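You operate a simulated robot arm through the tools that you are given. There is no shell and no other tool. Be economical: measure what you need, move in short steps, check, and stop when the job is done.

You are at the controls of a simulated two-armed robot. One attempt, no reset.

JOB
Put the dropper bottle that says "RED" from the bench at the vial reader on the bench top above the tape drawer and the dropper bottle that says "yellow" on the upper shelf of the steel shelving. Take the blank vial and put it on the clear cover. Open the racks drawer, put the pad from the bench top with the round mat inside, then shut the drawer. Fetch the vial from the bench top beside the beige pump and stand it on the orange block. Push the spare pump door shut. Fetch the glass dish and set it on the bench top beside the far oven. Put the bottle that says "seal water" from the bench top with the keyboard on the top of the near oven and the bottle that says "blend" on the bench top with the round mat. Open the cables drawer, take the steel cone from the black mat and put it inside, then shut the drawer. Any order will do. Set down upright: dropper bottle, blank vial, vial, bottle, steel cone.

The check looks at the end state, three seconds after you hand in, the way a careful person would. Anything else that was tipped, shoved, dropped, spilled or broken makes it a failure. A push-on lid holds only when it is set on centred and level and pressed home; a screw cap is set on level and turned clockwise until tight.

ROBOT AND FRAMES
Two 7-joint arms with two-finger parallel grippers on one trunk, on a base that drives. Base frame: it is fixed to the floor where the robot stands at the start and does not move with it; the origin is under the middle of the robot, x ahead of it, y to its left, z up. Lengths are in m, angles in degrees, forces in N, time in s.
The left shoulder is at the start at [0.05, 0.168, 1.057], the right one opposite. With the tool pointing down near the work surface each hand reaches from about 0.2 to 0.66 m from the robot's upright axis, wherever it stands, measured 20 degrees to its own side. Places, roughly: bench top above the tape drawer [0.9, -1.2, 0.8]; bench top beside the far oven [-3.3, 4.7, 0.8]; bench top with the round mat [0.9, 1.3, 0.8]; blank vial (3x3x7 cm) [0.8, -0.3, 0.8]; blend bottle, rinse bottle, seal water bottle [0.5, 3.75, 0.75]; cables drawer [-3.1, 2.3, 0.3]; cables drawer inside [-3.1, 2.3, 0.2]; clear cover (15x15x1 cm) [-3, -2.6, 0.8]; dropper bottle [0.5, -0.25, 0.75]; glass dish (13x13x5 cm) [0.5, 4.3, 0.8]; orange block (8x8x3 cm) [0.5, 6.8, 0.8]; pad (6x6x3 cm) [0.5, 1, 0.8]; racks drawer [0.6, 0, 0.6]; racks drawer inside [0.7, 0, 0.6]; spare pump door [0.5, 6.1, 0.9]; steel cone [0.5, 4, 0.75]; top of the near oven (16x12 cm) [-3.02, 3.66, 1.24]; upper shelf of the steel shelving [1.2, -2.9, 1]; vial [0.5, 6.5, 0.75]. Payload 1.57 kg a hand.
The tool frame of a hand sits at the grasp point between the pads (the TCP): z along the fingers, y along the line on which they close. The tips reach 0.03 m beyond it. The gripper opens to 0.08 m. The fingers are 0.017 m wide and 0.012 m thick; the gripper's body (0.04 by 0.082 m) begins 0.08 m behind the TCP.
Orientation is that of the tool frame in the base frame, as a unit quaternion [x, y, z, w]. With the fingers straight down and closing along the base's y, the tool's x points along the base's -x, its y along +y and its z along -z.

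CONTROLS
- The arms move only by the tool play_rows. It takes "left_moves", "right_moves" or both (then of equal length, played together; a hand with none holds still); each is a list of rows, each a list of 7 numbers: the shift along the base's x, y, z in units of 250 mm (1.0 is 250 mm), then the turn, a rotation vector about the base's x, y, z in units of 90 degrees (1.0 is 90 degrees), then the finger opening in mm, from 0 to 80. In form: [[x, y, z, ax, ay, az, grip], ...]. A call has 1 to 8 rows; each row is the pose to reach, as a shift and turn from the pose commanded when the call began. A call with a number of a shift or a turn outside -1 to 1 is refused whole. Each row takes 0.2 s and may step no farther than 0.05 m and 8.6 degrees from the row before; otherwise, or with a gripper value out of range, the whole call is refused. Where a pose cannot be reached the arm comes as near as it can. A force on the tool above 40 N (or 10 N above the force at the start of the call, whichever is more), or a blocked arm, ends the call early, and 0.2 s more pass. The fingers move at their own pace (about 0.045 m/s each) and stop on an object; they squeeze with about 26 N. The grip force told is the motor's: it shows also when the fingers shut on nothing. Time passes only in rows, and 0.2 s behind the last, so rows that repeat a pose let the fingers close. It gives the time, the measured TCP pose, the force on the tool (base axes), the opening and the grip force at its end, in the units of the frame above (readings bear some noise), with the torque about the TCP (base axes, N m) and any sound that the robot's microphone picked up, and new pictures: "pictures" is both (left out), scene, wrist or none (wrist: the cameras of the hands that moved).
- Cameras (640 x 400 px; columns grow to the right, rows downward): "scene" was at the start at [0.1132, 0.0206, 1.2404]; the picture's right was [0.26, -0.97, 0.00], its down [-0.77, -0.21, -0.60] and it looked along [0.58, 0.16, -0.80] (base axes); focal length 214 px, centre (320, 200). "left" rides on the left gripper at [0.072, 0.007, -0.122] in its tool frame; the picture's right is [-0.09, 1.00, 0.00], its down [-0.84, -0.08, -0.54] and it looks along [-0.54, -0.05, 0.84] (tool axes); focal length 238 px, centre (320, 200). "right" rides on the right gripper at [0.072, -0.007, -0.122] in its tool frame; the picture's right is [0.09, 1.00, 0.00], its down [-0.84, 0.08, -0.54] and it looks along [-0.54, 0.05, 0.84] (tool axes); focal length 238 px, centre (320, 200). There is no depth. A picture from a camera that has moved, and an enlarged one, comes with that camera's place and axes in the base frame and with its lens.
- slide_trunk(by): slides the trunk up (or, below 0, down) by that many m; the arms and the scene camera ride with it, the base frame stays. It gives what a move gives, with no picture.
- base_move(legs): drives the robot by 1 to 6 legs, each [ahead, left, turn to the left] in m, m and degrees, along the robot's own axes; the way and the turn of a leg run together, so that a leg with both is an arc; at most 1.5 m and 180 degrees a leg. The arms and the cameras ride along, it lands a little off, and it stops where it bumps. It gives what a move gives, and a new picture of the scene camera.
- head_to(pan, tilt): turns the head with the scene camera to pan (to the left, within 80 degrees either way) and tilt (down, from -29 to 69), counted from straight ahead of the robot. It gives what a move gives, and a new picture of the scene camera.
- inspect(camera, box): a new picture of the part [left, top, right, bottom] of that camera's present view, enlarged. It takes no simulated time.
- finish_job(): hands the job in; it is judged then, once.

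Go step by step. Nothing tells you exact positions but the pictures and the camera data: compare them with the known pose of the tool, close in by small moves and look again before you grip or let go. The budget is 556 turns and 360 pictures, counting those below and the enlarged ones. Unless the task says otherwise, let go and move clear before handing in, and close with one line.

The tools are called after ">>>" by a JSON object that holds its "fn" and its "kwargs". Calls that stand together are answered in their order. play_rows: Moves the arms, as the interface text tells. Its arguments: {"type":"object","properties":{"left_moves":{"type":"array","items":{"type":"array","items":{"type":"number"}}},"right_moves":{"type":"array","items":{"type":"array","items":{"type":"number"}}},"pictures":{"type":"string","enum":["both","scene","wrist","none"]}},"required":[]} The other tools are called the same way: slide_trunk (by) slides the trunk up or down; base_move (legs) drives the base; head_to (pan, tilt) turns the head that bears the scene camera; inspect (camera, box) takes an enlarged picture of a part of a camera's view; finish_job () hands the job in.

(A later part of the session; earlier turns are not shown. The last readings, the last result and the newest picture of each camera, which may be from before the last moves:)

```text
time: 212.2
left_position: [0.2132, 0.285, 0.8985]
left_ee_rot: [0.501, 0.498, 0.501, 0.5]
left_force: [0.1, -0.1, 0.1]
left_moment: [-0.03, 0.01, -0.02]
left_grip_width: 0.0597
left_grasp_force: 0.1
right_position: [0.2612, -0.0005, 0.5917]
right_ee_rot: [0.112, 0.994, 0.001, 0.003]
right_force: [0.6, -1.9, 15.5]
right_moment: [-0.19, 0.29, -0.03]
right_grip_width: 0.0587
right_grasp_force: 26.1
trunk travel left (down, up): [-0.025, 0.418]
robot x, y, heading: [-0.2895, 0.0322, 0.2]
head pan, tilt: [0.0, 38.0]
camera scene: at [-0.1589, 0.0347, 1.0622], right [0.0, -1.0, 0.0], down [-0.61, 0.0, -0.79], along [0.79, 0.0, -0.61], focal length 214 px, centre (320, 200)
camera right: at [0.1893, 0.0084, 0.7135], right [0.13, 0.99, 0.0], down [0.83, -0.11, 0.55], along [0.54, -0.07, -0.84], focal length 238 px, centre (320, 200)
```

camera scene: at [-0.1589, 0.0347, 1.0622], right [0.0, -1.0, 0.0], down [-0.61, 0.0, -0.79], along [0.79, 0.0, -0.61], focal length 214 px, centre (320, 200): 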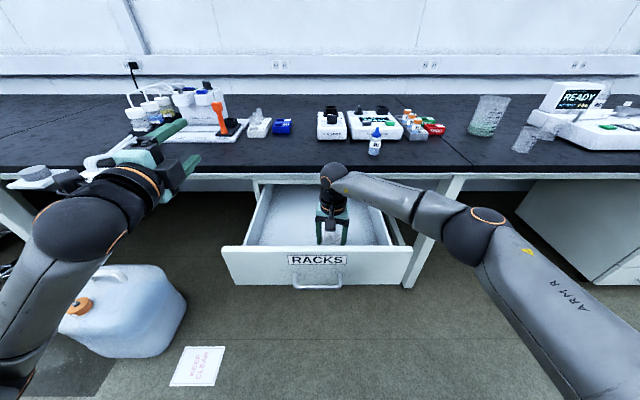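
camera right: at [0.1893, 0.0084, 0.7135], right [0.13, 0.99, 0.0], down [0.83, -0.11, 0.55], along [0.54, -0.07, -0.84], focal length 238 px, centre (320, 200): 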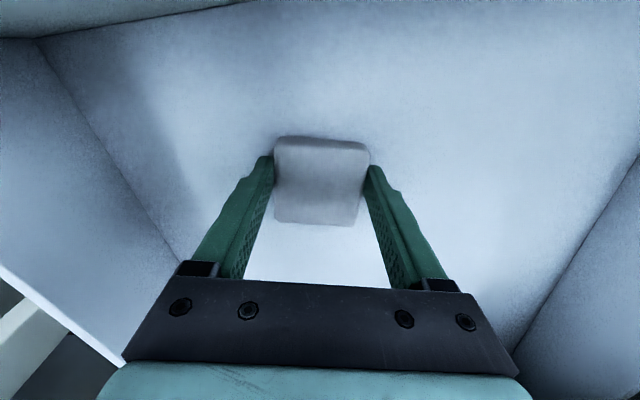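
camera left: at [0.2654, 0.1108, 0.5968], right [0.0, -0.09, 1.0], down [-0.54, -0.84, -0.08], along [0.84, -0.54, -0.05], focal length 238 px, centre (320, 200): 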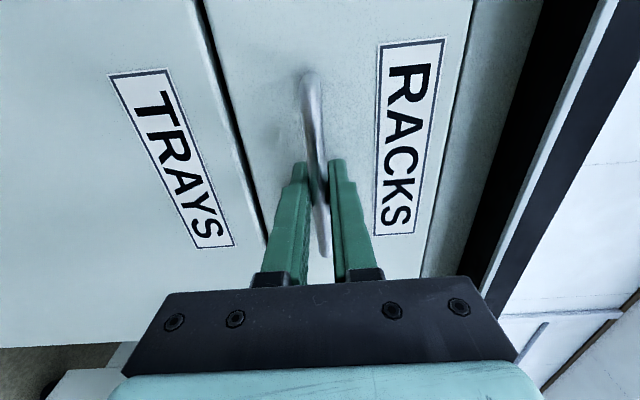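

The pad touches the drawer floor; open and rise.

>>> {"fn": "play_rows", "kwargs": {"right_moves": [[0, 0, 0.01, 0, 0, 0, 60], [0, 0, 0.01, 0, 0, 0, 76], [0, 0, 0.01, 0, 0, 0, 76], [0, 0, 0.18, 0, 0, 0, 76], [0, 0, 0.36, 0, 0, 0, 76], [0, 0, 0.54, 0, 0, 0, 76], [0, 0, 0.72, 0, 0, 0, 76]], "pictures": "both"}}

```text
time: 213.8
left_position: [0.2132, 0.2847, 0.8966]
left_ee_rot: [0.501, 0.499, 0.5, 0.5]
left_force: [0.4, 0.0, 0.6]
left_moment: [0.01, 0.02, 0.02]
left_grip_width: 0.0598
left_grasp_force: 0.1
right_position: [0.2582, -0.0026, 0.7682]
right_ee_rot: [0.111, 0.994, 0.0, 0.0]
right_force: [0.5, 0.4, -1.1]
right_moment: [0.02, 0.0, -0.03]
right_grip_width: 0.0761
right_grasp_force: 0.1
trunk travel left (down, up): [-0.025, 0.418]
robot x, y, heading: [-0.2861, 0.0336, -0.1]
head pan, tilt: [0.0, 38.0]
camera scene: at [-0.1579, 0.0347, 1.0616], right [0.0, -1.0, 0.0], down [-0.62, 0.0, -0.79], along [0.79, 0.0, -0.62], focal length 214 px, centre (320, 200)
camera right: at [0.188, 0.0052, 0.8892], right [0.13, 0.99, 0.0], down [0.83, -0.11, 0.54], along [0.54, -0.07, -0.84], focal length 238 px, centre (320, 200)
```

scene: 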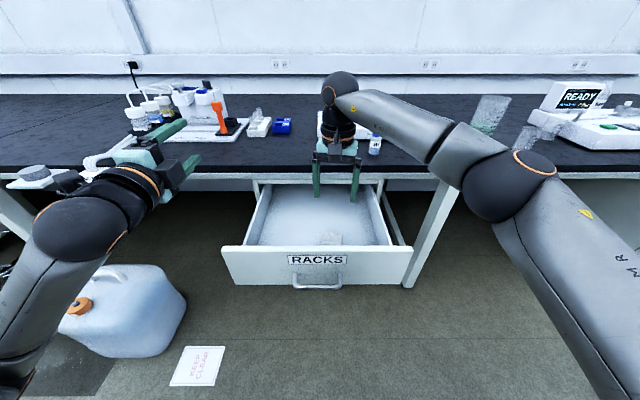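
right: 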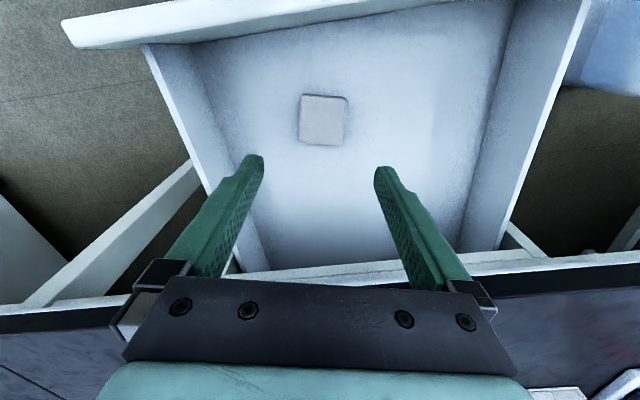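

Pad is in. I retract the right hand and back off a little, then push the drawer shut with the left finger tips.

>>> {"fn": "play_rows", "kwargs": {"right_moves": [[-0.1, -0.1, 0.1, 0, 0, 0, 76], [-0.22, -0.22, 0.15, 0, 0, 0, 76], [-0.34, -0.34, 0.15, 0, 0, 0, 76], [-0.46, -0.46, 0.15, 0, 0, 0, 76], [-0.58, -0.58, 0.15, 0, 0, 0, 76], [-0.68, -0.7, 0.15, 0, 0, 0, 76]], "left_moves": [[0, 0, 0, 0, 0, 0, 40], [0, 0, 0, 0, 0, 0, 0], [0, 0, 0, 0, 0, 0, 0], [0, 0, 0, 0, 0, 0, 0], [0, 0, 0, 0, 0, 0, 0], [0, 0, 0, 0, 0, 0, 0]], "pictures": "none"}}

>>> {"fn": "base_move", "kwargs": {"legs": [[-0.2, -0.1, 0]]}}

>>> {"fn": "play_rows", "kwargs": {"left_moves": [[0, -0.1, -0.16, 0, 0, 0, 0], [0, -0.2, -0.32, 0, 0, 0, 0], [0, -0.3, -0.48, 0, 0, 0, 0], [0, -0.4, -0.64, 0, 0, 0, 0], [0.05, -0.5, -0.8, 0, 0, 0, 0], [0.1, -0.56, -0.96, 0, 0, 0, 0], [0.1, -0.56, -1.0, 0, 0, 0, 0]], "pictures": "both"}}

```text
time: 215.2
left_position: [0.2127, 0.287, 0.8977]
left_ee_rot: [0.501, 0.499, 0.499, 0.5]
left_force: [0.0, 0.5, -0.4]
left_moment: [0.0, -0.02, -0.01]
left_grip_width: 0.0002
left_grasp_force: 21.2
right_position: [0.089, -0.1764, 0.8049]
right_ee_rot: [0.111, 0.994, 0.0, 0.0]
right_force: [0.0, -0.5, -0.5]
right_moment: [-0.04, -0.02, 0.01]
right_grip_width: 0.076
right_grasp_force: 0.0
trunk travel left (down, up): [-0.025, 0.418]
robot x, y, heading: [-0.2847, 0.0363, 0.0]
head pan, tilt: [0.0, 38.0]
```

```text
time: 216.9
left_position: [0.0154, 0.1855, 0.8969]
left_ee_rot: [0.5, 0.5, 0.5, 0.5]
left_force: [-0.1, 0.0, -0.1]
left_moment: [0.01, 0.05, 0.03]
left_grip_width: 0.0
left_grasp_force: 21.4
right_position: [-0.1075, -0.2768, 0.8056]
right_ee_rot: [0.109, 0.994, 0.001, 0.0]
right_force: [0.2, 1.1, -0.7]
right_moment: [0.0, 0.01, 0.02]
right_grip_width: 0.076
right_grasp_force: 0.0
trunk travel left (down, up): [-0.025, 0.418]
robot x, y, heading: [-0.4838, -0.0676, -0.0]
head pan, tilt: [0.0, 38.0]
camera scene: at [-0.3554, -0.0653, 1.0616], right [0.0, -1.0, 0.0], down [-0.62, 0.0, -0.79], along [0.79, 0.0, -0.62], focal length 214 px, centre (320, 200)
```

scene: 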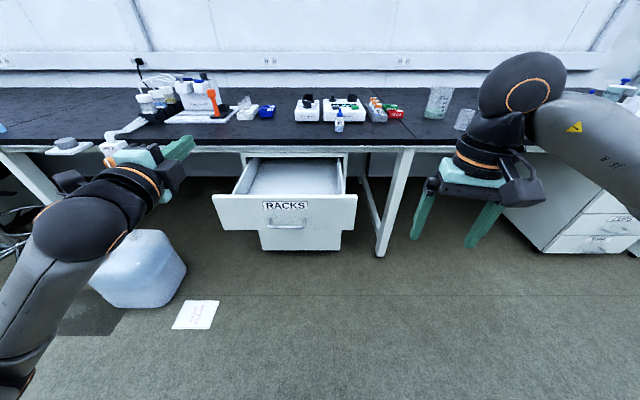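

```text
time: 218.5
left_position: [0.0399, 0.0476, 0.6466]
left_ee_rot: [0.5, 0.5, 0.502, 0.499]
left_force: [1.1, -0.9, 0.0]
left_moment: [-0.02, 0.03, -0.01]
left_grip_width: 0.0002
left_grasp_force: 20.9
right_position: [-0.1072, -0.2768, 0.8036]
right_ee_rot: [0.11, 0.994, 0.0, -0.001]
right_force: [0.3, -0.1, 0.5]
right_moment: [0.03, -0.01, -0.02]
right_grip_width: 0.0759
right_grasp_force: 0.1
trunk travel left (down, up): [-0.025, 0.418]
robot x, y, heading: [-0.4836, -0.0636, 0.3]
head pan, tilt: [0.0, 38.0]
camera scene: at [-0.3555, -0.0654, 1.0616], right [0.0, -1.0, 0.0], down [-0.62, 0.0, -0.79], along [0.79, 0.0, -0.62], focal length 214 px, centre (320, 200)
camera left: at [-0.0812, 0.1189, 0.6532], right [0.0, -0.09, 1.0], down [-0.54, -0.84, -0.08], along [0.84, -0.54, -0.05], focal length 238 px, centre (320, 200)
```

scene: 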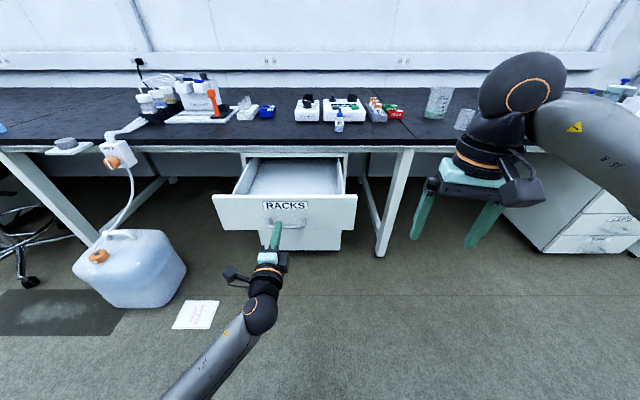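
left: 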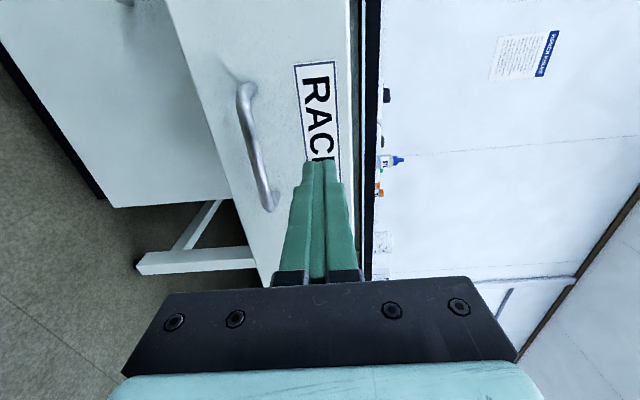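

>>> {"fn": "play_rows", "kwargs": {"left_moves": [[0, 0, -0.07, 0, 0, 0, 0]], "pictures": "none"}}

>>> {"fn": "base_move", "kwargs": {"legs": [[0.36, 0, 0]]}}

```text
time: 218.9
left_position: [0.0399, 0.0463, 0.6295]
left_ee_rot: [0.499, 0.5, 0.501, 0.5]
left_force: [0.5, 0.3, -0.2]
left_moment: [0.02, 0.01, 0.02]
left_grip_width: 0.0
left_grasp_force: 21.3
right_position: [-0.1069, -0.2764, 0.8059]
right_ee_rot: [0.11, 0.994, 0.0, 0.0]
right_force: [-0.7, -0.9, 1.1]
right_moment: [0.02, -0.01, -0.02]
right_grip_width: 0.0758
right_grasp_force: 0.1
trunk travel left (down, up): [-0.025, 0.418]
robot x, y, heading: [-0.4824, -0.0646, -0.1]
head pan, tilt: [0.0, 38.0]
```

```text
time: 221.2
left_position: [0.3896, 0.0453, 0.6286]
left_ee_rot: [0.501, 0.499, 0.501, 0.498]
left_force: [-1.7, 1.3, 0.0]
left_moment: [0.02, -0.03, -0.01]
left_grip_width: 0.0
left_grasp_force: 21.1
right_position: [0.2461, -0.276, 0.8049]
right_ee_rot: [0.111, 0.994, 0.0, -0.001]
right_force: [-0.2, -0.4, 1.1]
right_moment: [0.0, 0.01, 0.0]
right_grip_width: 0.0758
right_grasp_force: 0.1
trunk travel left (down, up): [-0.025, 0.418]
robot x, y, heading: [-0.1288, -0.0679, -0.0]
head pan, tilt: [0.0, 38.0]
stopped in leg 1: the force on the tool passed its limit at 79 N (the readings are from after the stop); the commanded pose is now the measured one
camera scene: at [-0.0021, -0.0657, 1.0616], right [0.0, -1.0, 0.0], down [-0.62, 0.0, -0.79], along [0.79, 0.0, -0.62], focal length 214 px, centre (320, 200)
```

scene: 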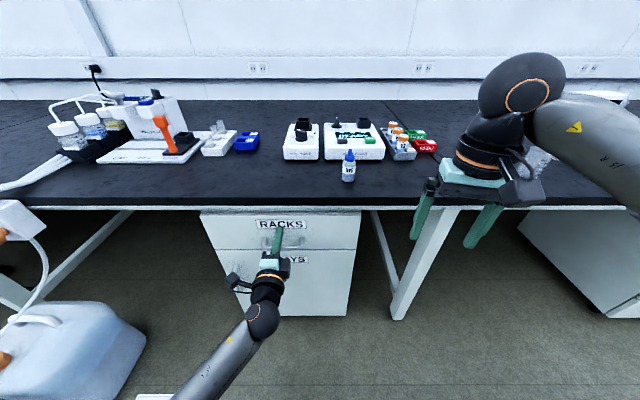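

The drawer is shut (contact at the same x as before). I back off, raise the trunk and turn the left hand down again.

>>> {"fn": "base_move", "kwargs": {"legs": [[-0.7, 0, 0]]}}

>>> {"fn": "slide_trunk", "kwargs": {"by": 0.2}}

>>> {"fn": "play_rows", "kwargs": {"left_moves": [[0, 0.06, 0.12, -0.055, 0.055, 0.055, 60], [-0.04, 0.12, 0.24, -0.11, 0.11, 0.11, 60], [-0.08, 0.18, 0.36, -0.165, 0.165, 0.165, 60], [-0.12, 0.24, 0.48, -0.22, 0.22, 0.22, 60], [-0.16, 0.3, 0.6, -0.275, 0.275, 0.275, 60], [-0.2, 0.36, 0.7, -0.33, 0.33, 0.33, 60], [-0.24, 0.42, 0.8, -0.385, 0.385, 0.385, 60]], "right_moves": [[0, 0, 0, 0, 0, 0.07, 76], [0, 0, 0, 0, 0, 0.14, 76], [0, 0, 0, 0, 0, 0.14, 76], [0, 0, 0, 0, 0, 0.14, 76], [0, 0, 0, 0, 0, 0.14, 76], [0, 0, 0, 0, 0, 0.14, 76], [0, 0, 0, 0, 0, 0.14, 76]], "pictures": "none"}}

>>> {"fn": "play_rows", "kwargs": {"left_moves": [[0, 0, 0, -0.055, 0.055, 0.055, 60], [0, 0, 0, -0.11, 0.11, 0.11, 70], [0, 0, 0, -0.165, 0.165, 0.165, 80], [0, 0, 0, -0.22, 0.22, 0.22, 80], [0, 0, 0, -0.275, 0.275, 0.275, 80], [0, 0, 0, -0.33, 0.33, 0.33, 80], [0, 0, 0, -0.385, 0.385, 0.385, 80]], "pictures": "none"}}

```text
time: 225.1
left_position: [-0.3143, 0.0451, 0.6292]
left_ee_rot: [0.5, 0.5, 0.501, 0.498]
left_force: [0.4, -0.3, 0.4]
left_moment: [0.03, 0.01, -0.02]
left_grip_width: 0.0
left_grasp_force: 20.8
right_position: [-0.4568, -0.2752, 0.8039]
right_ee_rot: [0.11, 0.994, 0.0, -0.001]
right_force: [-0.8, 0.5, 0.0]
right_moment: [0.01, 0.0, 0.02]
right_grip_width: 0.076
right_grasp_force: 0.0
trunk travel left (down, up): [-0.025, 0.418]
robot x, y, heading: [-0.8352, -0.0668, -0.1]
head pan, tilt: [0.0, 38.0]
camera scene: at [-0.7055, -0.065, 1.0616], right [0.0, -1.0, 0.0], down [-0.62, 0.0, -0.79], along [0.79, 0.0, -0.62], focal length 214 px, centre (320, 200)
```

scene: 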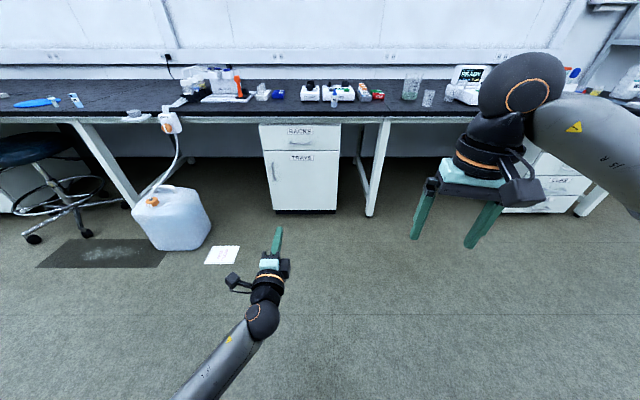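

```text
time: 227.3
left_position: [-0.3135, 0.0456, 0.8292]
left_ee_rot: [0.501, 0.5, 0.501, 0.498]
left_force: [-0.2, -0.9, -0.7]
left_moment: [-0.01, -0.01, -0.03]
left_grip_width: 0.0002
left_grasp_force: 21.1
right_position: [-0.458, -0.2758, 1.0046]
right_ee_rot: [0.111, 0.994, 0.0, -0.001]
right_force: [-0.8, -0.1, 0.5]
right_moment: [-0.02, -0.02, 0.02]
right_grip_width: 0.0761
right_grasp_force: 0.1
trunk travel left (down, up): [-0.225, 0.218]
robot x, y, heading: [-0.8312, -0.0679, -0.1]
head pan, tilt: [0.0, 38.0]
```

```text
time: 228.6
left_position: [-0.3864, 0.1717, 0.8782]
left_ee_rot: [0.395, 0.81, 0.38, 0.209]
left_force: [-0.4, 0.6, -0.3]
left_moment: [0.01, 0.03, 0.01]
left_grip_width: 0.06
left_grasp_force: 0.1
right_position: [-0.4572, -0.2747, 1.0039]
right_ee_rot: [0.0, 1.0, 0.0, -0.001]
right_force: [0.3, -0.2, 0.2]
right_moment: [-0.01, 0.01, 0.02]
right_grip_width: 0.076
right_grasp_force: 0.1
trunk travel left (down, up): [-0.225, 0.218]
robot x, y, heading: [-0.8303, -0.0639, -0.1]
head pan, tilt: [0.0, 38.0]
stopped in row 6 (left hand): the arm was blocked; the commanded pose is now the measured one
```

```text
time: 229.2
left_position: [-0.4282, 0.2506, 0.8208]
left_ee_rot: [0.336, 0.87, 0.362, 0.01]
left_force: [-0.3, -0.7, 0.8]
left_moment: [-0.02, 0.02, 0.03]
left_grip_width: 0.08
left_grasp_force: 0.0
left hand out of reach, approached as far as the arm can: row 3
right_position: [-0.4564, -0.275, 1.0059]
right_ee_rot: [0.0, 1.0, 0.0, -0.001]
right_force: [0.0, -0.7, -0.1]
right_moment: [0.03, -0.01, -0.03]
right_grip_width: 0.0761
right_grasp_force: 0.0
trunk travel left (down, up): [-0.225, 0.218]
robot x, y, heading: [-0.8371, -0.0667, -0.0]
head pan, tilt: [0.0, 38.0]
stopped in row 3 (left hand): the arm was blocked; the commanded pose is now the measured one
```

The left arm hit a limit. I move the left hand up and forward first, then turn it the rest.

>>> {"fn": "play_rows", "kwargs": {"left_moves": [[0.1, 0, 0.1, 0, 0, 0, 80], [0.2, 0, 0.25, 0, 0, 0, 80], [0.3, 0, 0.4, 0, 0, 0, 80], [0.3, 0, 0.55, 0, 0, 0, 80], [0.3, 0, 0.7, 0, 0, 0, 80]], "pictures": "scene"}}

```text
time: 229.8
left_position: [-0.4436, 0.2811, 0.7903]
left_ee_rot: [0.362, 0.855, 0.356, -0.109]
left_force: [0.2, 0.2, -0.1]
left_moment: [0.01, -0.02, 0.0]
left_grip_width: 0.08
left_grasp_force: 0.1
right_position: [-0.457, -0.2741, 1.004]
right_ee_rot: [0.0, 1.0, 0.0, 0.0]
right_force: [-0.1, -0.8, -0.5]
right_moment: [0.02, 0.01, -0.03]
right_grip_width: 0.076
right_grasp_force: 0.0
trunk travel left (down, up): [-0.225, 0.218]
robot x, y, heading: [-0.8337, -0.0681, -0.0]
head pan, tilt: [0.0, 38.0]
stopped in row 2 (left hand): the arm was blocked; the commanded pose is now the measured one
camera scene: at [-0.7055, -0.065, 1.2616], right [0.0, -1.0, 0.0], down [-0.62, 0.0, -0.79], along [0.79, 0.0, -0.62], focal length 214 px, centre (320, 200)
```

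scene: 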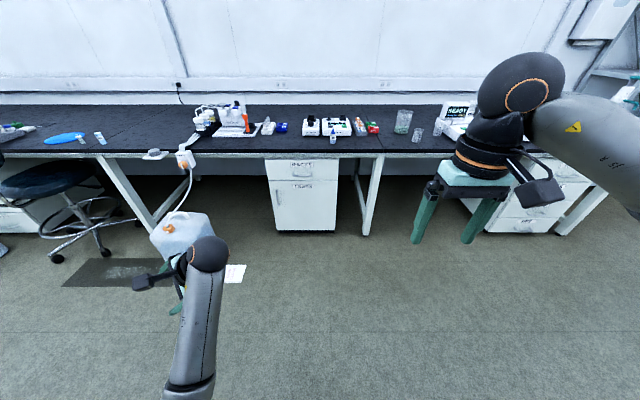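

>>> {"fn": "play_rows", "kwargs": {"left_moves": [[0.04, -0.08, 0.04, 0.0, -0.06, -0.06, 80], [0.08, -0.16, 0.08, 0.004, -0.12, -0.12, 80], [0.13, -0.25, 0.12, 0.006, -0.18, -0.178, 80], [0.18, -0.34, 0.16, 0.008, -0.24, -0.237, 80], [0.22, -0.43, 0.2, 0.01, -0.3, -0.296, 80], [0.27, -0.52, 0.24, 0.012, -0.36, -0.356, 80], [0.32, -0.61, 0.28, 0.014, -0.42, -0.415, 80], [0.37, -0.7, 0.32, 0.016, -0.48, -0.474, 80]], "pictures": "scene"}}

```text
time: 231.4
left_position: [-0.3339, 0.1414, 0.9109]
left_ee_rot: [0.447, 0.658, 0.521, 0.309]
left_force: [-0.3, 0.4, 0.3]
left_moment: [0.01, -0.03, 0.03]
left_grip_width: 0.0801
left_grasp_force: 0.1
right_position: [-0.457, -0.2743, 1.0047]
right_ee_rot: [0.0, 1.0, -0.001, -0.001]
right_force: [0.7, 0.3, 0.3]
right_moment: [-0.05, -0.01, 0.02]
right_grip_width: 0.0759
right_grasp_force: 0.1
trunk travel left (down, up): [-0.225, 0.218]
robot x, y, heading: [-0.8352, -0.0696, -0.0]
head pan, tilt: [0.0, 38.0]
stopped in row 8 (left hand): the arm was blocked; the commanded pose is now the measured one
camera scene: at [-0.7054, -0.0649, 1.2616], right [0.0, -1.0, 0.0], down [-0.62, 0.0, -0.79], along [0.79, 0.0, -0.62], focal length 214 px, centre (320, 200)
```

scene: 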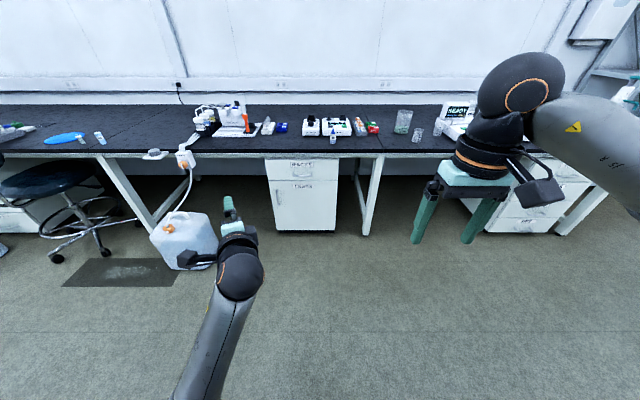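

>>> {"fn": "play_rows", "kwargs": {"left_moves": [[0.15, 0, 0, 0, 0, 0, 80], [0.3, 0, 0, 0, 0, 0, 80], [0.45, 0.05, 0.05, 0, 0, 0, 80], [0.6, 0.1, 0.1, 0, 0, 0, 80]], "pictures": "scene"}}

```text
time: 232.4
left_position: [-0.1832, 0.1638, 0.9367]
left_ee_rot: [0.447, 0.659, 0.519, 0.311]
left_force: [0.2, -0.5, -0.3]
left_moment: [-0.01, 0.04, 0.04]
left_grip_width: 0.08
left_grasp_force: 0.2
right_position: [-0.4565, -0.2758, 1.0041]
right_ee_rot: [0.0, 1.0, 0.0, 0.0]
right_force: [-0.8, 0.0, 0.5]
right_moment: [-0.01, -0.06, 0.03]
right_grip_width: 0.0757
right_grasp_force: 0.0
trunk travel left (down, up): [-0.225, 0.218]
robot x, y, heading: [-0.8365, -0.0684, -0.2]
head pan, tilt: [0.0, 38.0]
camera scene: at [-0.7054, -0.0651, 1.2616], right [0.0, -1.0, 0.0], down [-0.62, 0.0, -0.79], along [0.79, 0.0, -0.62], focal length 214 px, centre (320, 200)
```

scene: 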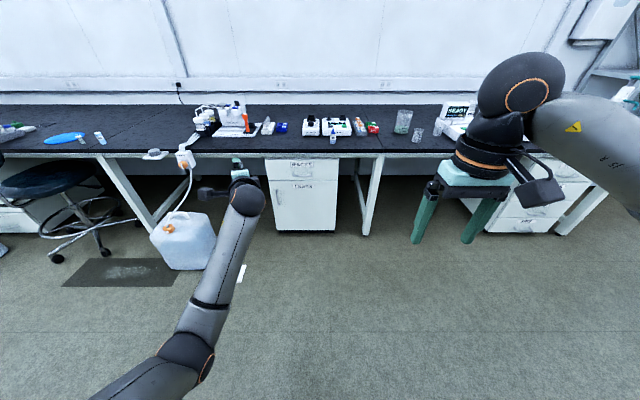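

Extended it moves freely. I turn the hand down here.

>>> {"fn": "play_rows", "kwargs": {"left_moves": [[0, 0, 0, -0.062, 0.037, 0.0535, 80], [-0.02, 0, 0.02, -0.124, 0.074, 0.107, 80], [-0.04, 0, 0.04, -0.186, 0.111, 0.16, 80], [-0.06, 0.02, 0.06, -0.248, 0.148, 0.214, 80], [-0.08, 0.04, 0.08, -0.31, 0.185, 0.267, 80], [-0.1, 0.06, 0.1, -0.372, 0.222, 0.32, 80], [-0.12, 0.08, 0.12, -0.434, 0.259, 0.374, 80]], "pictures": "scene"}}

```text
time: 234.1
left_position: [-0.2145, 0.1852, 0.9664]
left_ee_rot: [0.207, 0.937, 0.241, 0.144]
left_force: [0.5, -0.3, 0.3]
left_moment: [0.02, -0.01, -0.01]
left_grip_width: 0.08
left_grasp_force: 0.1
right_position: [-0.456, -0.2756, 1.0046]
right_ee_rot: [-0.001, 1.0, 0.0, -0.001]
right_force: [-0.7, 0.1, -0.2]
right_moment: [-0.01, 0.0, 0.0]
right_grip_width: 0.0757
right_grasp_force: 0.1
trunk travel left (down, up): [-0.225, 0.218]
robot x, y, heading: [-0.8321, -0.0652, 0.1]
head pan, tilt: [0.0, 38.0]
camera scene: at [-0.7055, -0.065, 1.2616], right [0.0, -1.0, 0.0], down [-0.62, 0.0, -0.79], along [0.79, 0.0, -0.62], focal length 214 px, centre (320, 200)
```

scene: 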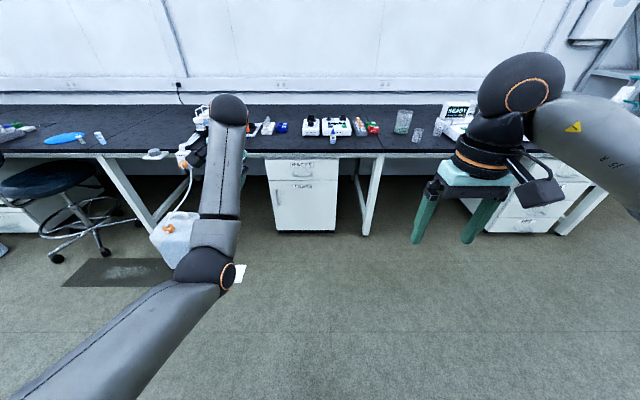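

>>> {"fn": "play_rows", "kwargs": {"left_moves": [[0, 0.04, 0.04, -0.062, 0.037, 0.0535, 80], [-0.04, 0.08, 0.06, -0.124, 0.074, 0.107, 80], [-0.08, 0.12, 0.08, -0.186, 0.111, 0.16, 80], [-0.12, 0.16, 0.1, -0.248, 0.148, 0.214, 80], [-0.16, 0.2, 0.12, -0.314, 0.188, 0.27, 80], [-0.28, 0.24, 0.14, -0.314, 0.188, 0.27, 80], [-0.4, 0.28, 0.16, -0.314, 0.188, 0.27, 80]], "pictures": "scene"}}

```text
time: 235.7
left_position: [-0.316, 0.2559, 1.006]
left_ee_rot: [0.001, 1.0, 0.001, 0.0]
left_force: [0.4, 0.2, 0.5]
left_moment: [-0.01, -0.02, 0.0]
left_grip_width: 0.0799
left_grasp_force: 0.1
right_position: [-0.4575, -0.2758, 1.0042]
right_ee_rot: [0.0, 1.0, 0.0, -0.001]
right_force: [-0.8, 0.1, -0.3]
right_moment: [-0.02, 0.01, -0.01]
right_grip_width: 0.0761
right_grasp_force: 0.0
trunk travel left (down, up): [-0.225, 0.218]
robot x, y, heading: [-0.8345, -0.0671, 0.1]
head pan, tilt: [0.0, 38.0]
camera scene: at [-0.7056, -0.0651, 1.2616], right [0.0, -1.0, 0.0], down [-0.62, 0.0, -0.79], along [0.79, 0.0, -0.62], focal length 214 px, centre (320, 200)
```

scene: 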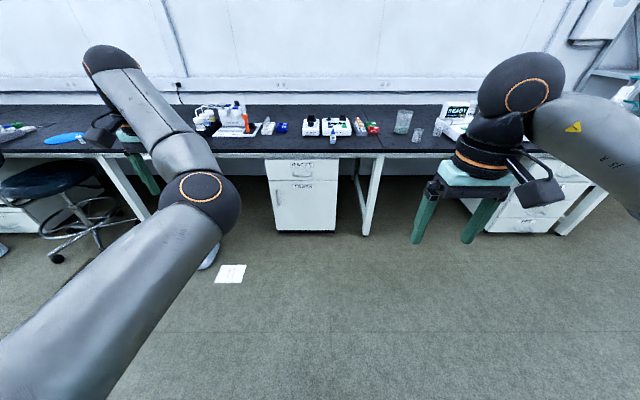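

Hand points down again, with the elbow inward. I bring it to its usual carrying place and see how the elbow settles.

>>> {"fn": "play_rows", "kwargs": {"left_moves": [[-0.16, 0.04, 0, 0, 0, 0, 80], [-0.32, 0.08, 0, 0, 0, 0, 80], [-0.48, 0.12, 0.02, 0, 0, 0, 80], [-0.64, 0.12, 0.04, 0, 0, 0, 80], [-0.72, 0.0, 0.08, 0, 0, 0, 80]], "pictures": "scene"}}

```text
time: 236.8
left_position: [-0.4676, 0.3173, 1.0196]
left_ee_rot: [0.0, 1.0, 0.001, 0.001]
left_force: [-0.2, 0.1, -0.4]
left_moment: [-0.03, -0.02, -0.01]
left_grip_width: 0.08
left_grasp_force: 0.1
left hand out of reach, approached as far as the arm can: row 1, 2, 3, 4, 5
right_position: [-0.4568, -0.2749, 1.0037]
right_ee_rot: [0.0, 1.0, 0.0, -0.001]
right_force: [0.6, 0.6, 0.8]
right_moment: [0.01, 0.03, -0.01]
right_grip_width: 0.076
right_grasp_force: 0.0
trunk travel left (down, up): [-0.225, 0.218]
robot x, y, heading: [-0.8378, -0.0671, 0.2]
head pan, tilt: [0.0, 38.0]
camera scene: at [-0.7053, -0.065, 1.2616], right [0.0, -1.0, 0.0], down [-0.62, 0.0, -0.79], along [0.79, 0.0, -0.62], focal length 214 px, centre (320, 200)
```

scene: 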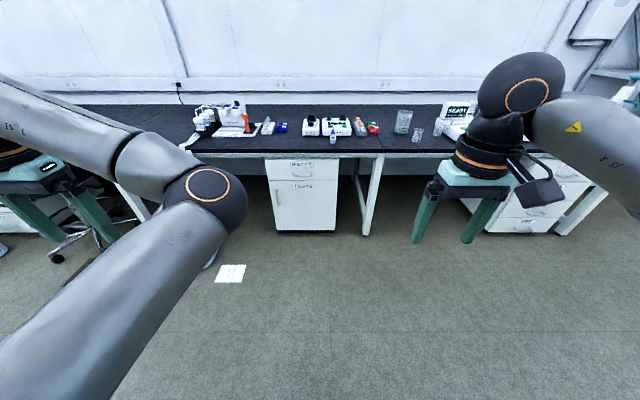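

The elbow-in posture limits the arm. I undo it: extend, turn horizontal, and come back along the original path.

>>> {"fn": "play_rows", "kwargs": {"left_moves": [[0.16, -0.08, 0, 0, 0, 0, 80], [0.32, -0.16, 0, 0, 0, 0, 80], [0.48, -0.24, 0, 0, 0, 0, 80], [0.64, -0.32, -0.05, 0, 0, 0, 80], [0.8, -0.4, -0.1, 0, 0, 0, 80], [0.96, -0.48, -0.15, 0, 0, 0, 80]], "pictures": "none"}}

>>> {"fn": "play_rows", "kwargs": {"left_moves": [[0, 0, 0, 0.055, -0.055, -0.055, 80], [0, 0, 0, 0.11, -0.11, -0.11, 80], [0, 0, 0, 0.165, -0.165, -0.165, 80], [0, 0, 0, 0.22, -0.22, -0.22, 80], [0, 0, 0, 0.275, -0.275, -0.275, 80], [0, 0, 0, 0.33, -0.33, -0.33, 80], [0, 0, 0, 0.385, -0.385, -0.385, 80]], "pictures": "none"}}

>>> {"fn": "play_rows", "kwargs": {"left_moves": [[0, 0, 0, 0.055, -0.055, -0.055, 80], [0, -0.05, 0, 0.11, -0.11, -0.11, 80], [0, -0.1, 0, 0.165, -0.165, -0.165, 80], [0, -0.15, 0.03, 0.22, -0.22, -0.22, 80], [0, -0.2, 0.06, 0.275, -0.275, -0.275, 80], [0, -0.25, 0.1, 0.33, -0.33, -0.33, 80], [0, -0.3, 0.15, 0.385, -0.385, -0.385, 80]], "pictures": "scene"}}

```text
time: 238.2
left_position: [-0.2266, 0.1995, 0.9862]
left_ee_rot: [-0.001, 1.0, 0.0, 0.0]
left_force: [0.5, -0.2, -0.2]
left_moment: [-0.02, -0.03, 0.01]
left_grip_width: 0.08
left_grasp_force: 0.1
left hand out of reach, approached as far as the arm can: row 1, 2, 3
right_position: [-0.4575, -0.2741, 1.0039]
right_ee_rot: [0.0, 1.0, -0.001, -0.001]
right_force: [-0.4, 0.7, 0.1]
right_moment: [0.0, 0.0, 0.0]
right_grip_width: 0.0761
right_grasp_force: 0.1
trunk travel left (down, up): [-0.225, 0.218]
robot x, y, heading: [-0.8331, -0.067, 0.1]
head pan, tilt: [0.0, 38.0]
```

```text
time: 239.8
left_position: [-0.2265, 0.198, 0.9841]
left_ee_rot: [0.29, 0.865, 0.29, 0.29]
left_force: [0.1, -0.6, 0.1]
left_moment: [-0.01, -0.03, -0.01]
left_grip_width: 0.0799
left_grasp_force: 0.0
right_position: [-0.4571, -0.2749, 1.0036]
right_ee_rot: [0.001, 1.0, 0.0, -0.001]
right_force: [-0.1, -0.4, -0.3]
right_moment: [0.0, 0.03, -0.02]
right_grip_width: 0.076
right_grasp_force: 0.0
trunk travel left (down, up): [-0.225, 0.218]
robot x, y, heading: [-0.8315, -0.0665, 0.1]
head pan, tilt: [0.0, 38.0]
```

```text
time: 241.4
left_position: [-0.2256, 0.1219, 1.0221]
left_ee_rot: [0.5, 0.498, 0.5, 0.501]
left_force: [0.0, -0.4, 0.1]
left_moment: [0.03, 0.0, 0.06]
left_grip_width: 0.0798
left_grasp_force: 0.0
right_position: [-0.4566, -0.2747, 1.004]
right_ee_rot: [0.0, 1.0, 0.001, -0.002]
right_force: [0.8, 0.2, 0.8]
right_moment: [0.03, -0.02, 0.02]
right_grip_width: 0.0761
right_grasp_force: 0.0
trunk travel left (down, up): [-0.225, 0.218]
robot x, y, heading: [-0.8332, -0.0656, -0.0]
head pan, tilt: [0.0, 38.0]
camera scene: at [-0.7054, -0.0649, 1.2616], right [0.0, -1.0, 0.0], down [-0.62, 0.0, -0.79], along [0.79, 0.0, -0.62], focal length 214 px, centre (320, 200)
```

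scene: 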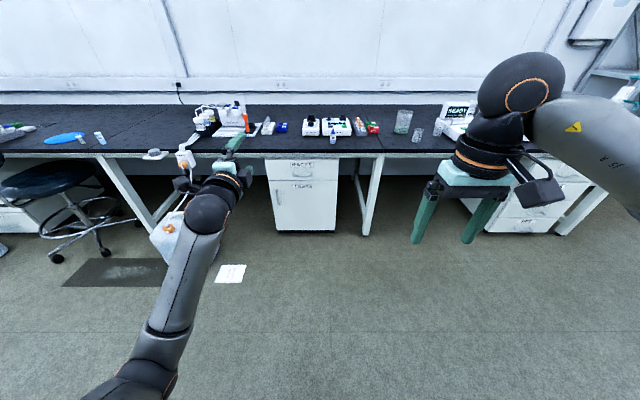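

>>> {"fn": "play_rows", "kwargs": {"left_moves": [[-0.14, -0.07, 0.05, 0, 0, 0, 80], [-0.28, -0.14, 0.1, 0, 0, 0, 80], [-0.42, -0.22, 0.15, 0, 0, 0, 80], [-0.56, -0.3, 0.2, 0, 0, 0, 80], [-0.7, -0.38, 0.26, 0, 0, 0, 80], [-0.78, -0.44, 0.28, 0, 0, 0, 80]], "pictures": "scene"}}

```text
time: 242.8
left_position: [-0.4228, 0.0109, 1.0932]
left_ee_rot: [0.5, 0.499, 0.5, 0.5]
left_force: [0.6, 0.2, 0.3]
left_moment: [-0.01, -0.01, 0.0]
left_grip_width: 0.0801
left_grasp_force: 0.0
right_position: [-0.4569, -0.2739, 1.0038]
right_ee_rot: [0.0, 1.0, 0.0, -0.001]
right_force: [-0.1, -1.1, -0.6]
right_moment: [0.0, -0.02, -0.01]
right_grip_width: 0.0759
right_grasp_force: 0.1
trunk travel left (down, up): [-0.225, 0.218]
robot x, y, heading: [-0.832, -0.0698, -0.2]
head pan, tilt: [0.0, 38.0]
camera scene: at [-0.7055, -0.0651, 1.2616], right [0.0, -1.0, 0.0], down [-0.62, 0.0, -0.79], along [0.79, 0.0, -0.62], focal length 214 px, centre (320, 200)
```

scene: 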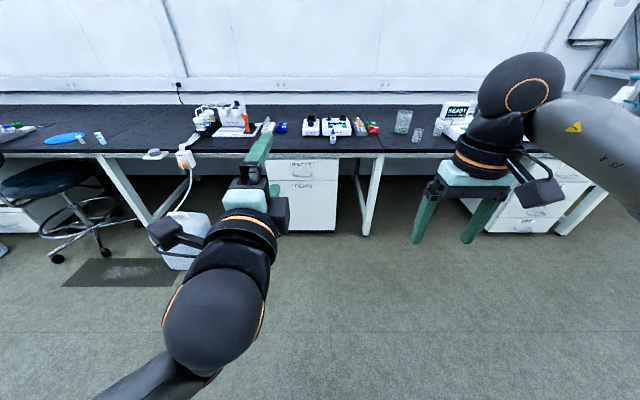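

>>> {"fn": "play_rows", "kwargs": {"left_moves": [[0.0, 0.06, 0.0, -0.055, 0.055, 0.055, 80], [0.0, 0.12, 0.0, -0.11, 0.11, 0.11, 80], [-0.05, 0.18, 0.0, -0.165, 0.165, 0.165, 80], [-0.1, 0.25, 0.0, -0.22, 0.22, 0.22, 80], [-0.15, 0.32, -0.03, -0.275, 0.275, 0.275, 80], [-0.2, 0.38, -0.06, -0.33, 0.33, 0.33, 80], [-0.24, 0.42, -0.1, -0.385, 0.385, 0.385, 80]], "pictures": "scene"}}

```text
time: 244.1
left_position: [-0.4189, 0.1137, 1.0941]
left_ee_rot: [0.327, 0.738, 0.416, 0.419]
left_force: [0.8, 0.6, -0.1]
left_moment: [0.01, -0.02, 0.0]
left_grip_width: 0.0801
left_grasp_force: 0.1
left hand out of reach, approached as far as the arm can: row 3, 4, 5, 6
right_position: [-0.4576, -0.2749, 1.0053]
right_ee_rot: [0.0, 1.0, 0.0, -0.001]
right_force: [0.1, 0.0, -0.7]
right_moment: [-0.02, -0.02, 0.01]
right_grip_width: 0.076
right_grasp_force: 0.0
trunk travel left (down, up): [-0.225, 0.218]
robot x, y, heading: [-0.8318, -0.0664, 0.0]
head pan, tilt: [0.0, 38.0]
stopped in row 6 (left hand): the arm was blocked; the commanded pose is now the measured one
camera scene: at [-0.7054, -0.065, 1.2616], right [0.0, -1.0, 0.0], down [-0.62, 0.0, -0.79], along [0.79, 0.0, -0.62], focal length 214 px, centre (320, 200)
```

scene: 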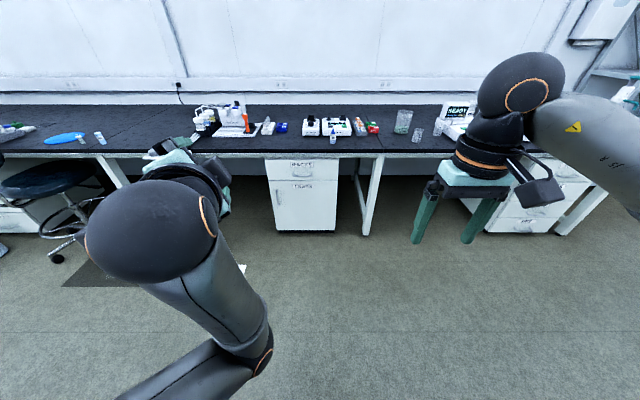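

I try another way: back to horizontal extended, then pitch straight down (camera at left), and yaw at the end.

>>> {"fn": "play_rows", "kwargs": {"left_moves": [[0.1, 0.02, -0.05, 0.055, -0.055, -0.055, 80], [0.2, 0.04, -0.1, 0.11, -0.11, -0.11, 80], [0.3, 0.08, -0.15, 0.165, -0.165, -0.165, 80], [0.4, 0.12, -0.2, 0.22, -0.22, -0.22, 80], [0.5, 0.18, -0.25, 0.26, -0.26, -0.26, 80], [0.6, 0.24, -0.3, 0.28, -0.28, -0.28, 80]], "pictures": "none"}}

>>> {"fn": "play_rows", "kwargs": {"left_moves": [[0, 0.03, 0, 0, 0.09, 0, 80], [0, 0.06, 0, 0, 0.18, 0, 80], [0, 0.1, 0, 0, 0.27, 0, 80], [0, 0.14, 0.02, 0, 0.36, 0, 80], [0, 0.18, 0.04, 0, 0.45, 0, 80], [0, 0.22, 0.06, 0, 0.54, 0, 80], [0, 0.26, 0.08, 0, 0.63, 0, 80], [0, 0.3, 0.1, 0, 0.72, 0, 80]], "pictures": "scene"}}

```text
time: 244.6
left_position: [-0.3906, 0.1184, 1.1542]
left_ee_rot: [0.325, 0.607, 0.486, 0.538]
left_force: [-0.2, 0.5, -0.5]
left_moment: [0.02, 0.01, -0.02]
left_grip_width: 0.0799
left_grasp_force: 0.0
right_position: [-0.4568, -0.275, 1.004]
right_ee_rot: [0.001, 1.0, 0.0, -0.001]
right_force: [-0.5, -0.3, -0.9]
right_moment: [0.03, -0.01, 0.03]
right_grip_width: 0.0761
right_grasp_force: 0.0
trunk travel left (down, up): [-0.225, 0.218]
robot x, y, heading: [-0.8342, -0.0676, 0.1]
head pan, tilt: [0.0, 38.0]
stopped in row 2 (left hand): the arm was blocked; the commanded pose is now the measured one
```

```text
time: 246.4
left_position: [-0.3327, 0.2542, 1.2013]
left_ee_rot: [0.536, 0.801, 0.235, 0.128]
left_force: [0.5, -0.4, -0.8]
left_moment: [0.0, -0.01, 0.01]
left_grip_width: 0.0803
left_grasp_force: 0.0
left hand out of reach, approached as far as the arm can: row 3, 4, 5, 6, 7, 8
right_position: [-0.4575, -0.2749, 1.0044]
right_ee_rot: [0.001, 1.0, 0.001, 0.0]
right_force: [0.0, -0.7, -1.0]
right_moment: [-0.01, -0.02, 0.02]
right_grip_width: 0.0761
right_grasp_force: 0.1
trunk travel left (down, up): [-0.225, 0.218]
robot x, y, heading: [-0.8351, -0.065, 0.1]
head pan, tilt: [0.0, 38.0]
camera scene: at [-0.706, -0.0652, 1.2616], right [0.0, -1.0, 0.0], down [-0.62, 0.0, -0.79], along [0.79, 0.0, -0.62], focal length 214 px, centre (320, 200)
```

scene: 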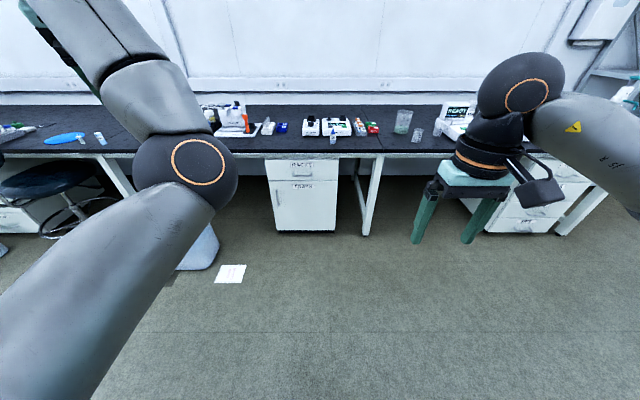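

I try swinging the left hand far out to the left so that the arm straightens.

>>> {"fn": "play_rows", "kwargs": {"left_moves": [[-0.04, 0.16, 0, 0, 0, 0, 80], [-0.08, 0.32, 0, 0, 0, 0, 80], [-0.12, 0.48, -0.03, 0, 0, 0, 80], [-0.16, 0.64, -0.06, 0, 0, 0, 80], [-0.2, 0.8, -0.09, 0, 0, 0, 80], [-0.26, 0.96, -0.12, 0, 0, 0, 80]], "pictures": "scene"}}

```text
time: 247.8
left_position: [-0.3982, 0.494, 1.17]
left_ee_rot: [0.535, 0.801, 0.236, 0.129]
left_force: [-0.6, -0.8, 0.4]
left_moment: [-0.02, 0.0, -0.02]
left_grip_width: 0.0801
left_grasp_force: 0.1
right_position: [-0.457, -0.274, 1.0049]
right_ee_rot: [0.001, 1.0, 0.0, -0.001]
right_force: [-0.7, 0.0, -0.6]
right_moment: [0.0, -0.04, 0.0]
right_grip_width: 0.0759
right_grasp_force: 0.0
trunk travel left (down, up): [-0.225, 0.218]
robot x, y, heading: [-0.8349, -0.0639, 0.1]
head pan, tilt: [0.0, 38.0]
camera scene: at [-0.7056, -0.0644, 1.2616], right [0.0, -1.0, 0.0], down [-0.62, 0.0, -0.79], along [0.79, 0.0, -0.62], focal length 214 px, centre (320, 200)
```

scene: 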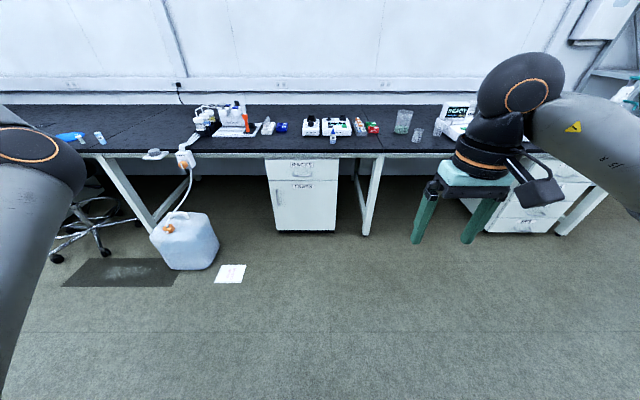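

>>> {"fn": "play_rows", "kwargs": {"left_moves": [[-0.02, 0.05, -0.05, -0.035, 0.019, 0.08, 80], [-0.04, 0.1, -0.1, -0.07, 0.038, 0.16, 80], [-0.06, 0.15, -0.15, -0.106, 0.058, 0.24, 80], [-0.08, 0.2, -0.2, -0.141, 0.077, 0.32, 80], [-0.1, 0.25, -0.25, -0.176, 0.096, 0.4, 80], [-0.1, 0.3, -0.3, -0.212, 0.116, 0.48, 80], [-0.1, 0.3, -0.35, -0.247, 0.135, 0.56, 80], [-0.1, 0.3, -0.4, -0.282, 0.154, 0.64, 80]], "pictures": "scene"}}

```text
time: 249.6
left_position: [-0.4269, 0.5683, 1.0693]
left_ee_rot: [0.07, 0.997, 0.031, 0.018]
left_force: [-0.4, 0.1, -0.1]
left_moment: [-0.02, -0.01, -0.02]
left_grip_width: 0.0801
left_grasp_force: 0.1
right_position: [-0.458, -0.2744, 1.004]
right_ee_rot: [0.0, 1.0, -0.001, -0.001]
right_force: [0.2, 0.0, -0.5]
right_moment: [0.01, 0.03, -0.04]
right_grip_width: 0.0758
right_grasp_force: 0.1
trunk travel left (down, up): [-0.225, 0.218]
robot x, y, heading: [-0.8344, -0.0666, 0.1]
head pan, tilt: [0.0, 38.0]
camera scene: at [-0.7055, -0.0649, 1.2616], right [0.0, -1.0, 0.0], down [-0.62, 0.0, -0.79], along [0.79, 0.0, -0.62], focal length 214 px, centre (320, 200)
```

scene: 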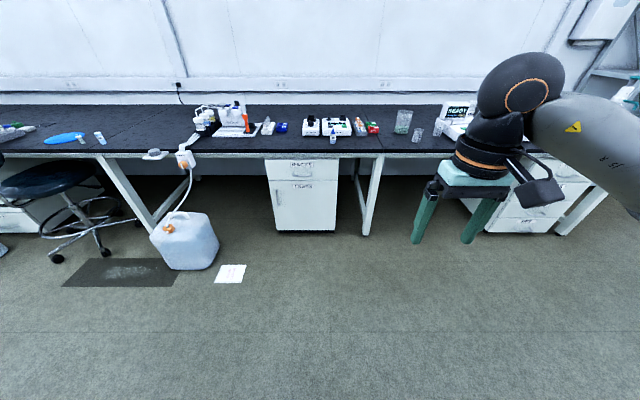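

The elbow is out now. I bring the hand back to its usual place.

>>> {"fn": "play_rows", "kwargs": {"left_moves": [[0, -0.15, 0, -0.02, 0.012, 0.045, 80], [0, -0.3, 0, -0.04, 0.023, 0.09, 80], [0, -0.48, 0, -0.04, 0.023, 0.09, 80], [0, -0.66, 0, -0.04, 0.023, 0.09, 80], [0, -0.84, 0, -0.04, 0.023, 0.09, 80], [0, -1.0, 0, -0.04, 0.023, 0.09, 80]], "pictures": "none"}}

>>> {"fn": "play_rows", "kwargs": {"left_moves": [[0, -0.18, 0, 0, 0, 0, 80], [0, -0.36, 0, 0, 0, 0, 80], [0, -0.54, 0, 0, 0, 0, 80], [0, -0.7, 0, 0, 0, 0, 80]], "pictures": "scene"}}

```text
time: 251.0
left_position: [-0.425, 0.3158, 1.0696]
left_ee_rot: [-0.001, 1.0, 0.001, -0.003]
left_force: [0.6, -0.3, 0.5]
left_moment: [0.02, 0.0, 0.01]
left_grip_width: 0.08
left_grasp_force: 0.0
right_position: [-0.458, -0.2751, 1.0048]
right_ee_rot: [0.0, 1.0, -0.001, -0.001]
right_force: [0.1, -0.2, 0.4]
right_moment: [0.0, 0.0, 0.0]
right_grip_width: 0.0759
right_grasp_force: 0.1
trunk travel left (down, up): [-0.225, 0.218]
robot x, y, heading: [-0.8378, -0.0695, 0.1]
head pan, tilt: [0.0, 38.0]
```

```text
time: 252.0
left_position: [-0.4281, 0.3038, 1.0686]
left_ee_rot: [0.0, 1.0, 0.0, -0.001]
left_force: [0.0, -1.1, -0.1]
left_moment: [-0.01, -0.01, 0.01]
left_grip_width: 0.0803
left_grasp_force: 0.1
left hand out of reach, approached as far as the arm can: row 1, 2, 3, 4
right_position: [-0.4567, -0.2739, 1.0032]
right_ee_rot: [0.0, 1.0, -0.001, -0.001]
right_force: [-0.2, -0.3, 0.0]
right_moment: [0.01, 0.0, 0.01]
right_grip_width: 0.0761
right_grasp_force: 0.0
trunk travel left (down, up): [-0.225, 0.218]
robot x, y, heading: [-0.8325, -0.0617, -0.3]
head pan, tilt: [0.0, 38.0]
camera scene: at [-0.7054, -0.0651, 1.2616], right [0.0, -1.0, 0.0], down [-0.62, 0.0, -0.79], along [0.79, 0.0, -0.62], focal length 214 px, centre (320, 200)
```

scene: 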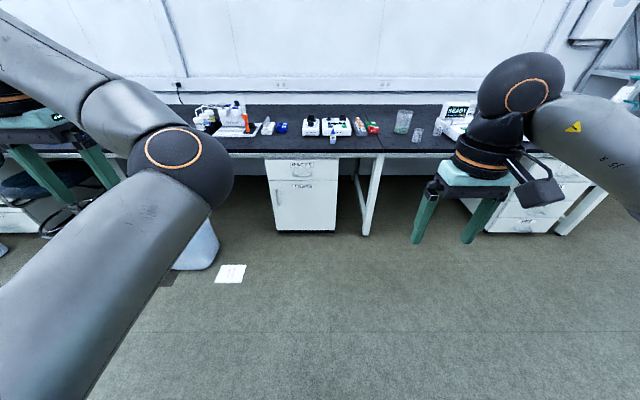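

Still elbow-in. I try: extend forward, then turn the fingers to point right (forces the forearm to come from the left), pull in, and turn down again.

>>> {"fn": "play_rows", "kwargs": {"left_moves": [[0.15, -0.08, -0.04, 0, 0, 0, 80], [0.3, -0.16, -0.08, 0, 0, 0, 80], [0.45, -0.24, -0.12, 0, 0, 0, 80], [0.6, -0.32, -0.16, 0, 0, 0, 80], [0.75, -0.4, -0.2, 0, 0, 0, 80]], "pictures": "none"}}

>>> {"fn": "play_rows", "kwargs": {"left_moves": [[0, -0.05, 0, -0.09, 0, 0, 80], [0, -0.1, 0, -0.18, 0, 0, 80], [0, -0.15, 0, -0.27, 0, 0, 80], [0, -0.2, 0, -0.36, 0, 0, 80], [0, -0.25, 0, -0.45, 0, 0, 80], [0, -0.3, 0, -0.54, 0, 0, 80], [0, -0.35, 0, -0.63, 0, 0, 80], [0, -0.4, 0, -0.72, 0, 0, 80]], "pictures": "scene"}}

```text
time: 253.2
left_position: [-0.2401, 0.2105, 1.0233]
left_ee_rot: [-0.001, 1.0, -0.001, -0.002]
left_force: [-0.1, 1.2, 0.6]
left_moment: [-0.02, -0.03, 0.0]
left_grip_width: 0.0802
left_grasp_force: 0.0
right_position: [-0.4561, -0.2749, 1.0044]
right_ee_rot: [0.0, 1.0, 0.0, -0.001]
right_force: [0.7, -0.7, -0.5]
right_moment: [0.0, 0.02, 0.01]
right_grip_width: 0.076
right_grasp_force: 0.0
trunk travel left (down, up): [-0.225, 0.218]
robot x, y, heading: [-0.8347, -0.067, 0.2]
head pan, tilt: [0.0, 38.0]
```

```text
time: 255.0
left_position: [-0.2416, 0.11, 1.0256]
left_ee_rot: [0.001, 0.844, -0.537, -0.001]
left_force: [-0.8, 0.4, 0.2]
left_moment: [-0.03, 0.01, -0.03]
left_grip_width: 0.08
left_grasp_force: 0.1
right_position: [-0.4575, -0.2744, 1.0039]
right_ee_rot: [0.0, 1.0, 0.0, -0.001]
right_force: [0.2, -0.1, -0.3]
right_moment: [-0.02, 0.0, 0.0]
right_grip_width: 0.076
right_grasp_force: 0.1
trunk travel left (down, up): [-0.225, 0.218]
robot x, y, heading: [-0.83, -0.0654, -0.1]
head pan, tilt: [0.0, 38.0]
camera scene: at [-0.7053, -0.065, 1.2616], right [0.0, -1.0, 0.0], down [-0.62, 0.0, -0.79], along [0.79, 0.0, -0.62], focal length 214 px, centre (320, 200)
```

scene: 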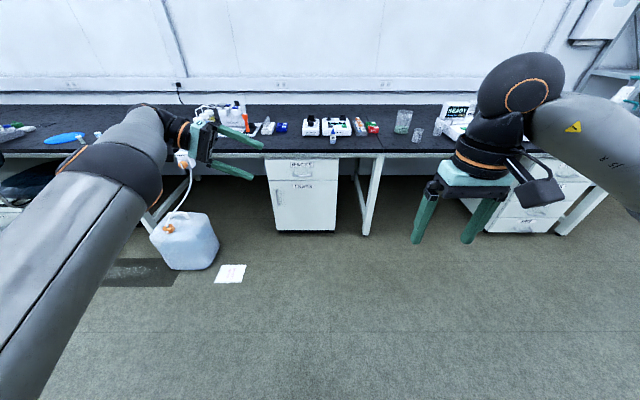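

The forearm now comes from the left. I pull in and then turn down.

>>> {"fn": "play_rows", "kwargs": {"left_moves": [[-0.15, -0.06, 0, -0.05, 0, 0, 80], [-0.3, -0.12, 0, -0.1, 0, 0, 80], [-0.45, -0.18, 0, -0.15, 0, 0, 80], [-0.6, -0.2, 0, -0.15, 0, 0, 80], [-0.72, -0.2, 0, -0.15, 0, 0, 80]], "pictures": "scene"}}

```text
time: 256.2
left_position: [-0.4208, 0.0607, 1.0263]
left_ee_rot: [0.001, 0.779, -0.628, 0.001]
left_force: [0.1, -0.2, 0.5]
left_moment: [0.02, 0.01, -0.02]
left_grip_width: 0.08
left_grasp_force: 0.1
right_position: [-0.4574, -0.2751, 1.004]
right_ee_rot: [0.001, 1.0, 0.0, -0.001]
right_force: [-0.1, -0.5, 0.4]
right_moment: [-0.02, -0.01, 0.04]
right_grip_width: 0.0759
right_grasp_force: 0.1
trunk travel left (down, up): [-0.225, 0.218]
robot x, y, heading: [-0.8352, -0.0678, -0.1]
head pan, tilt: [0.0, 38.0]
camera scene: at [-0.7057, -0.0651, 1.2616], right [0.0, -1.0, 0.0], down [-0.62, 0.0, -0.79], along [0.79, 0.0, -0.62], focal length 214 px, centre (320, 200)
```

scene: 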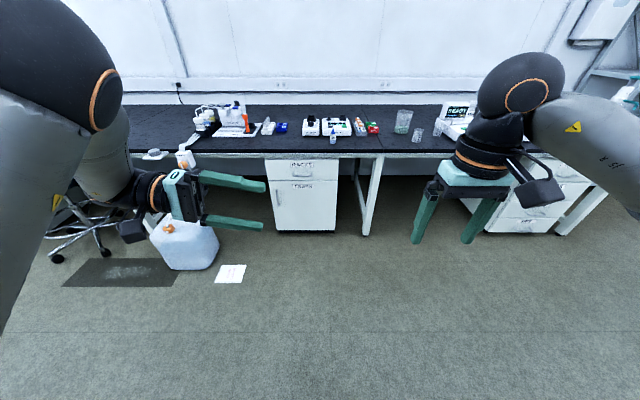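

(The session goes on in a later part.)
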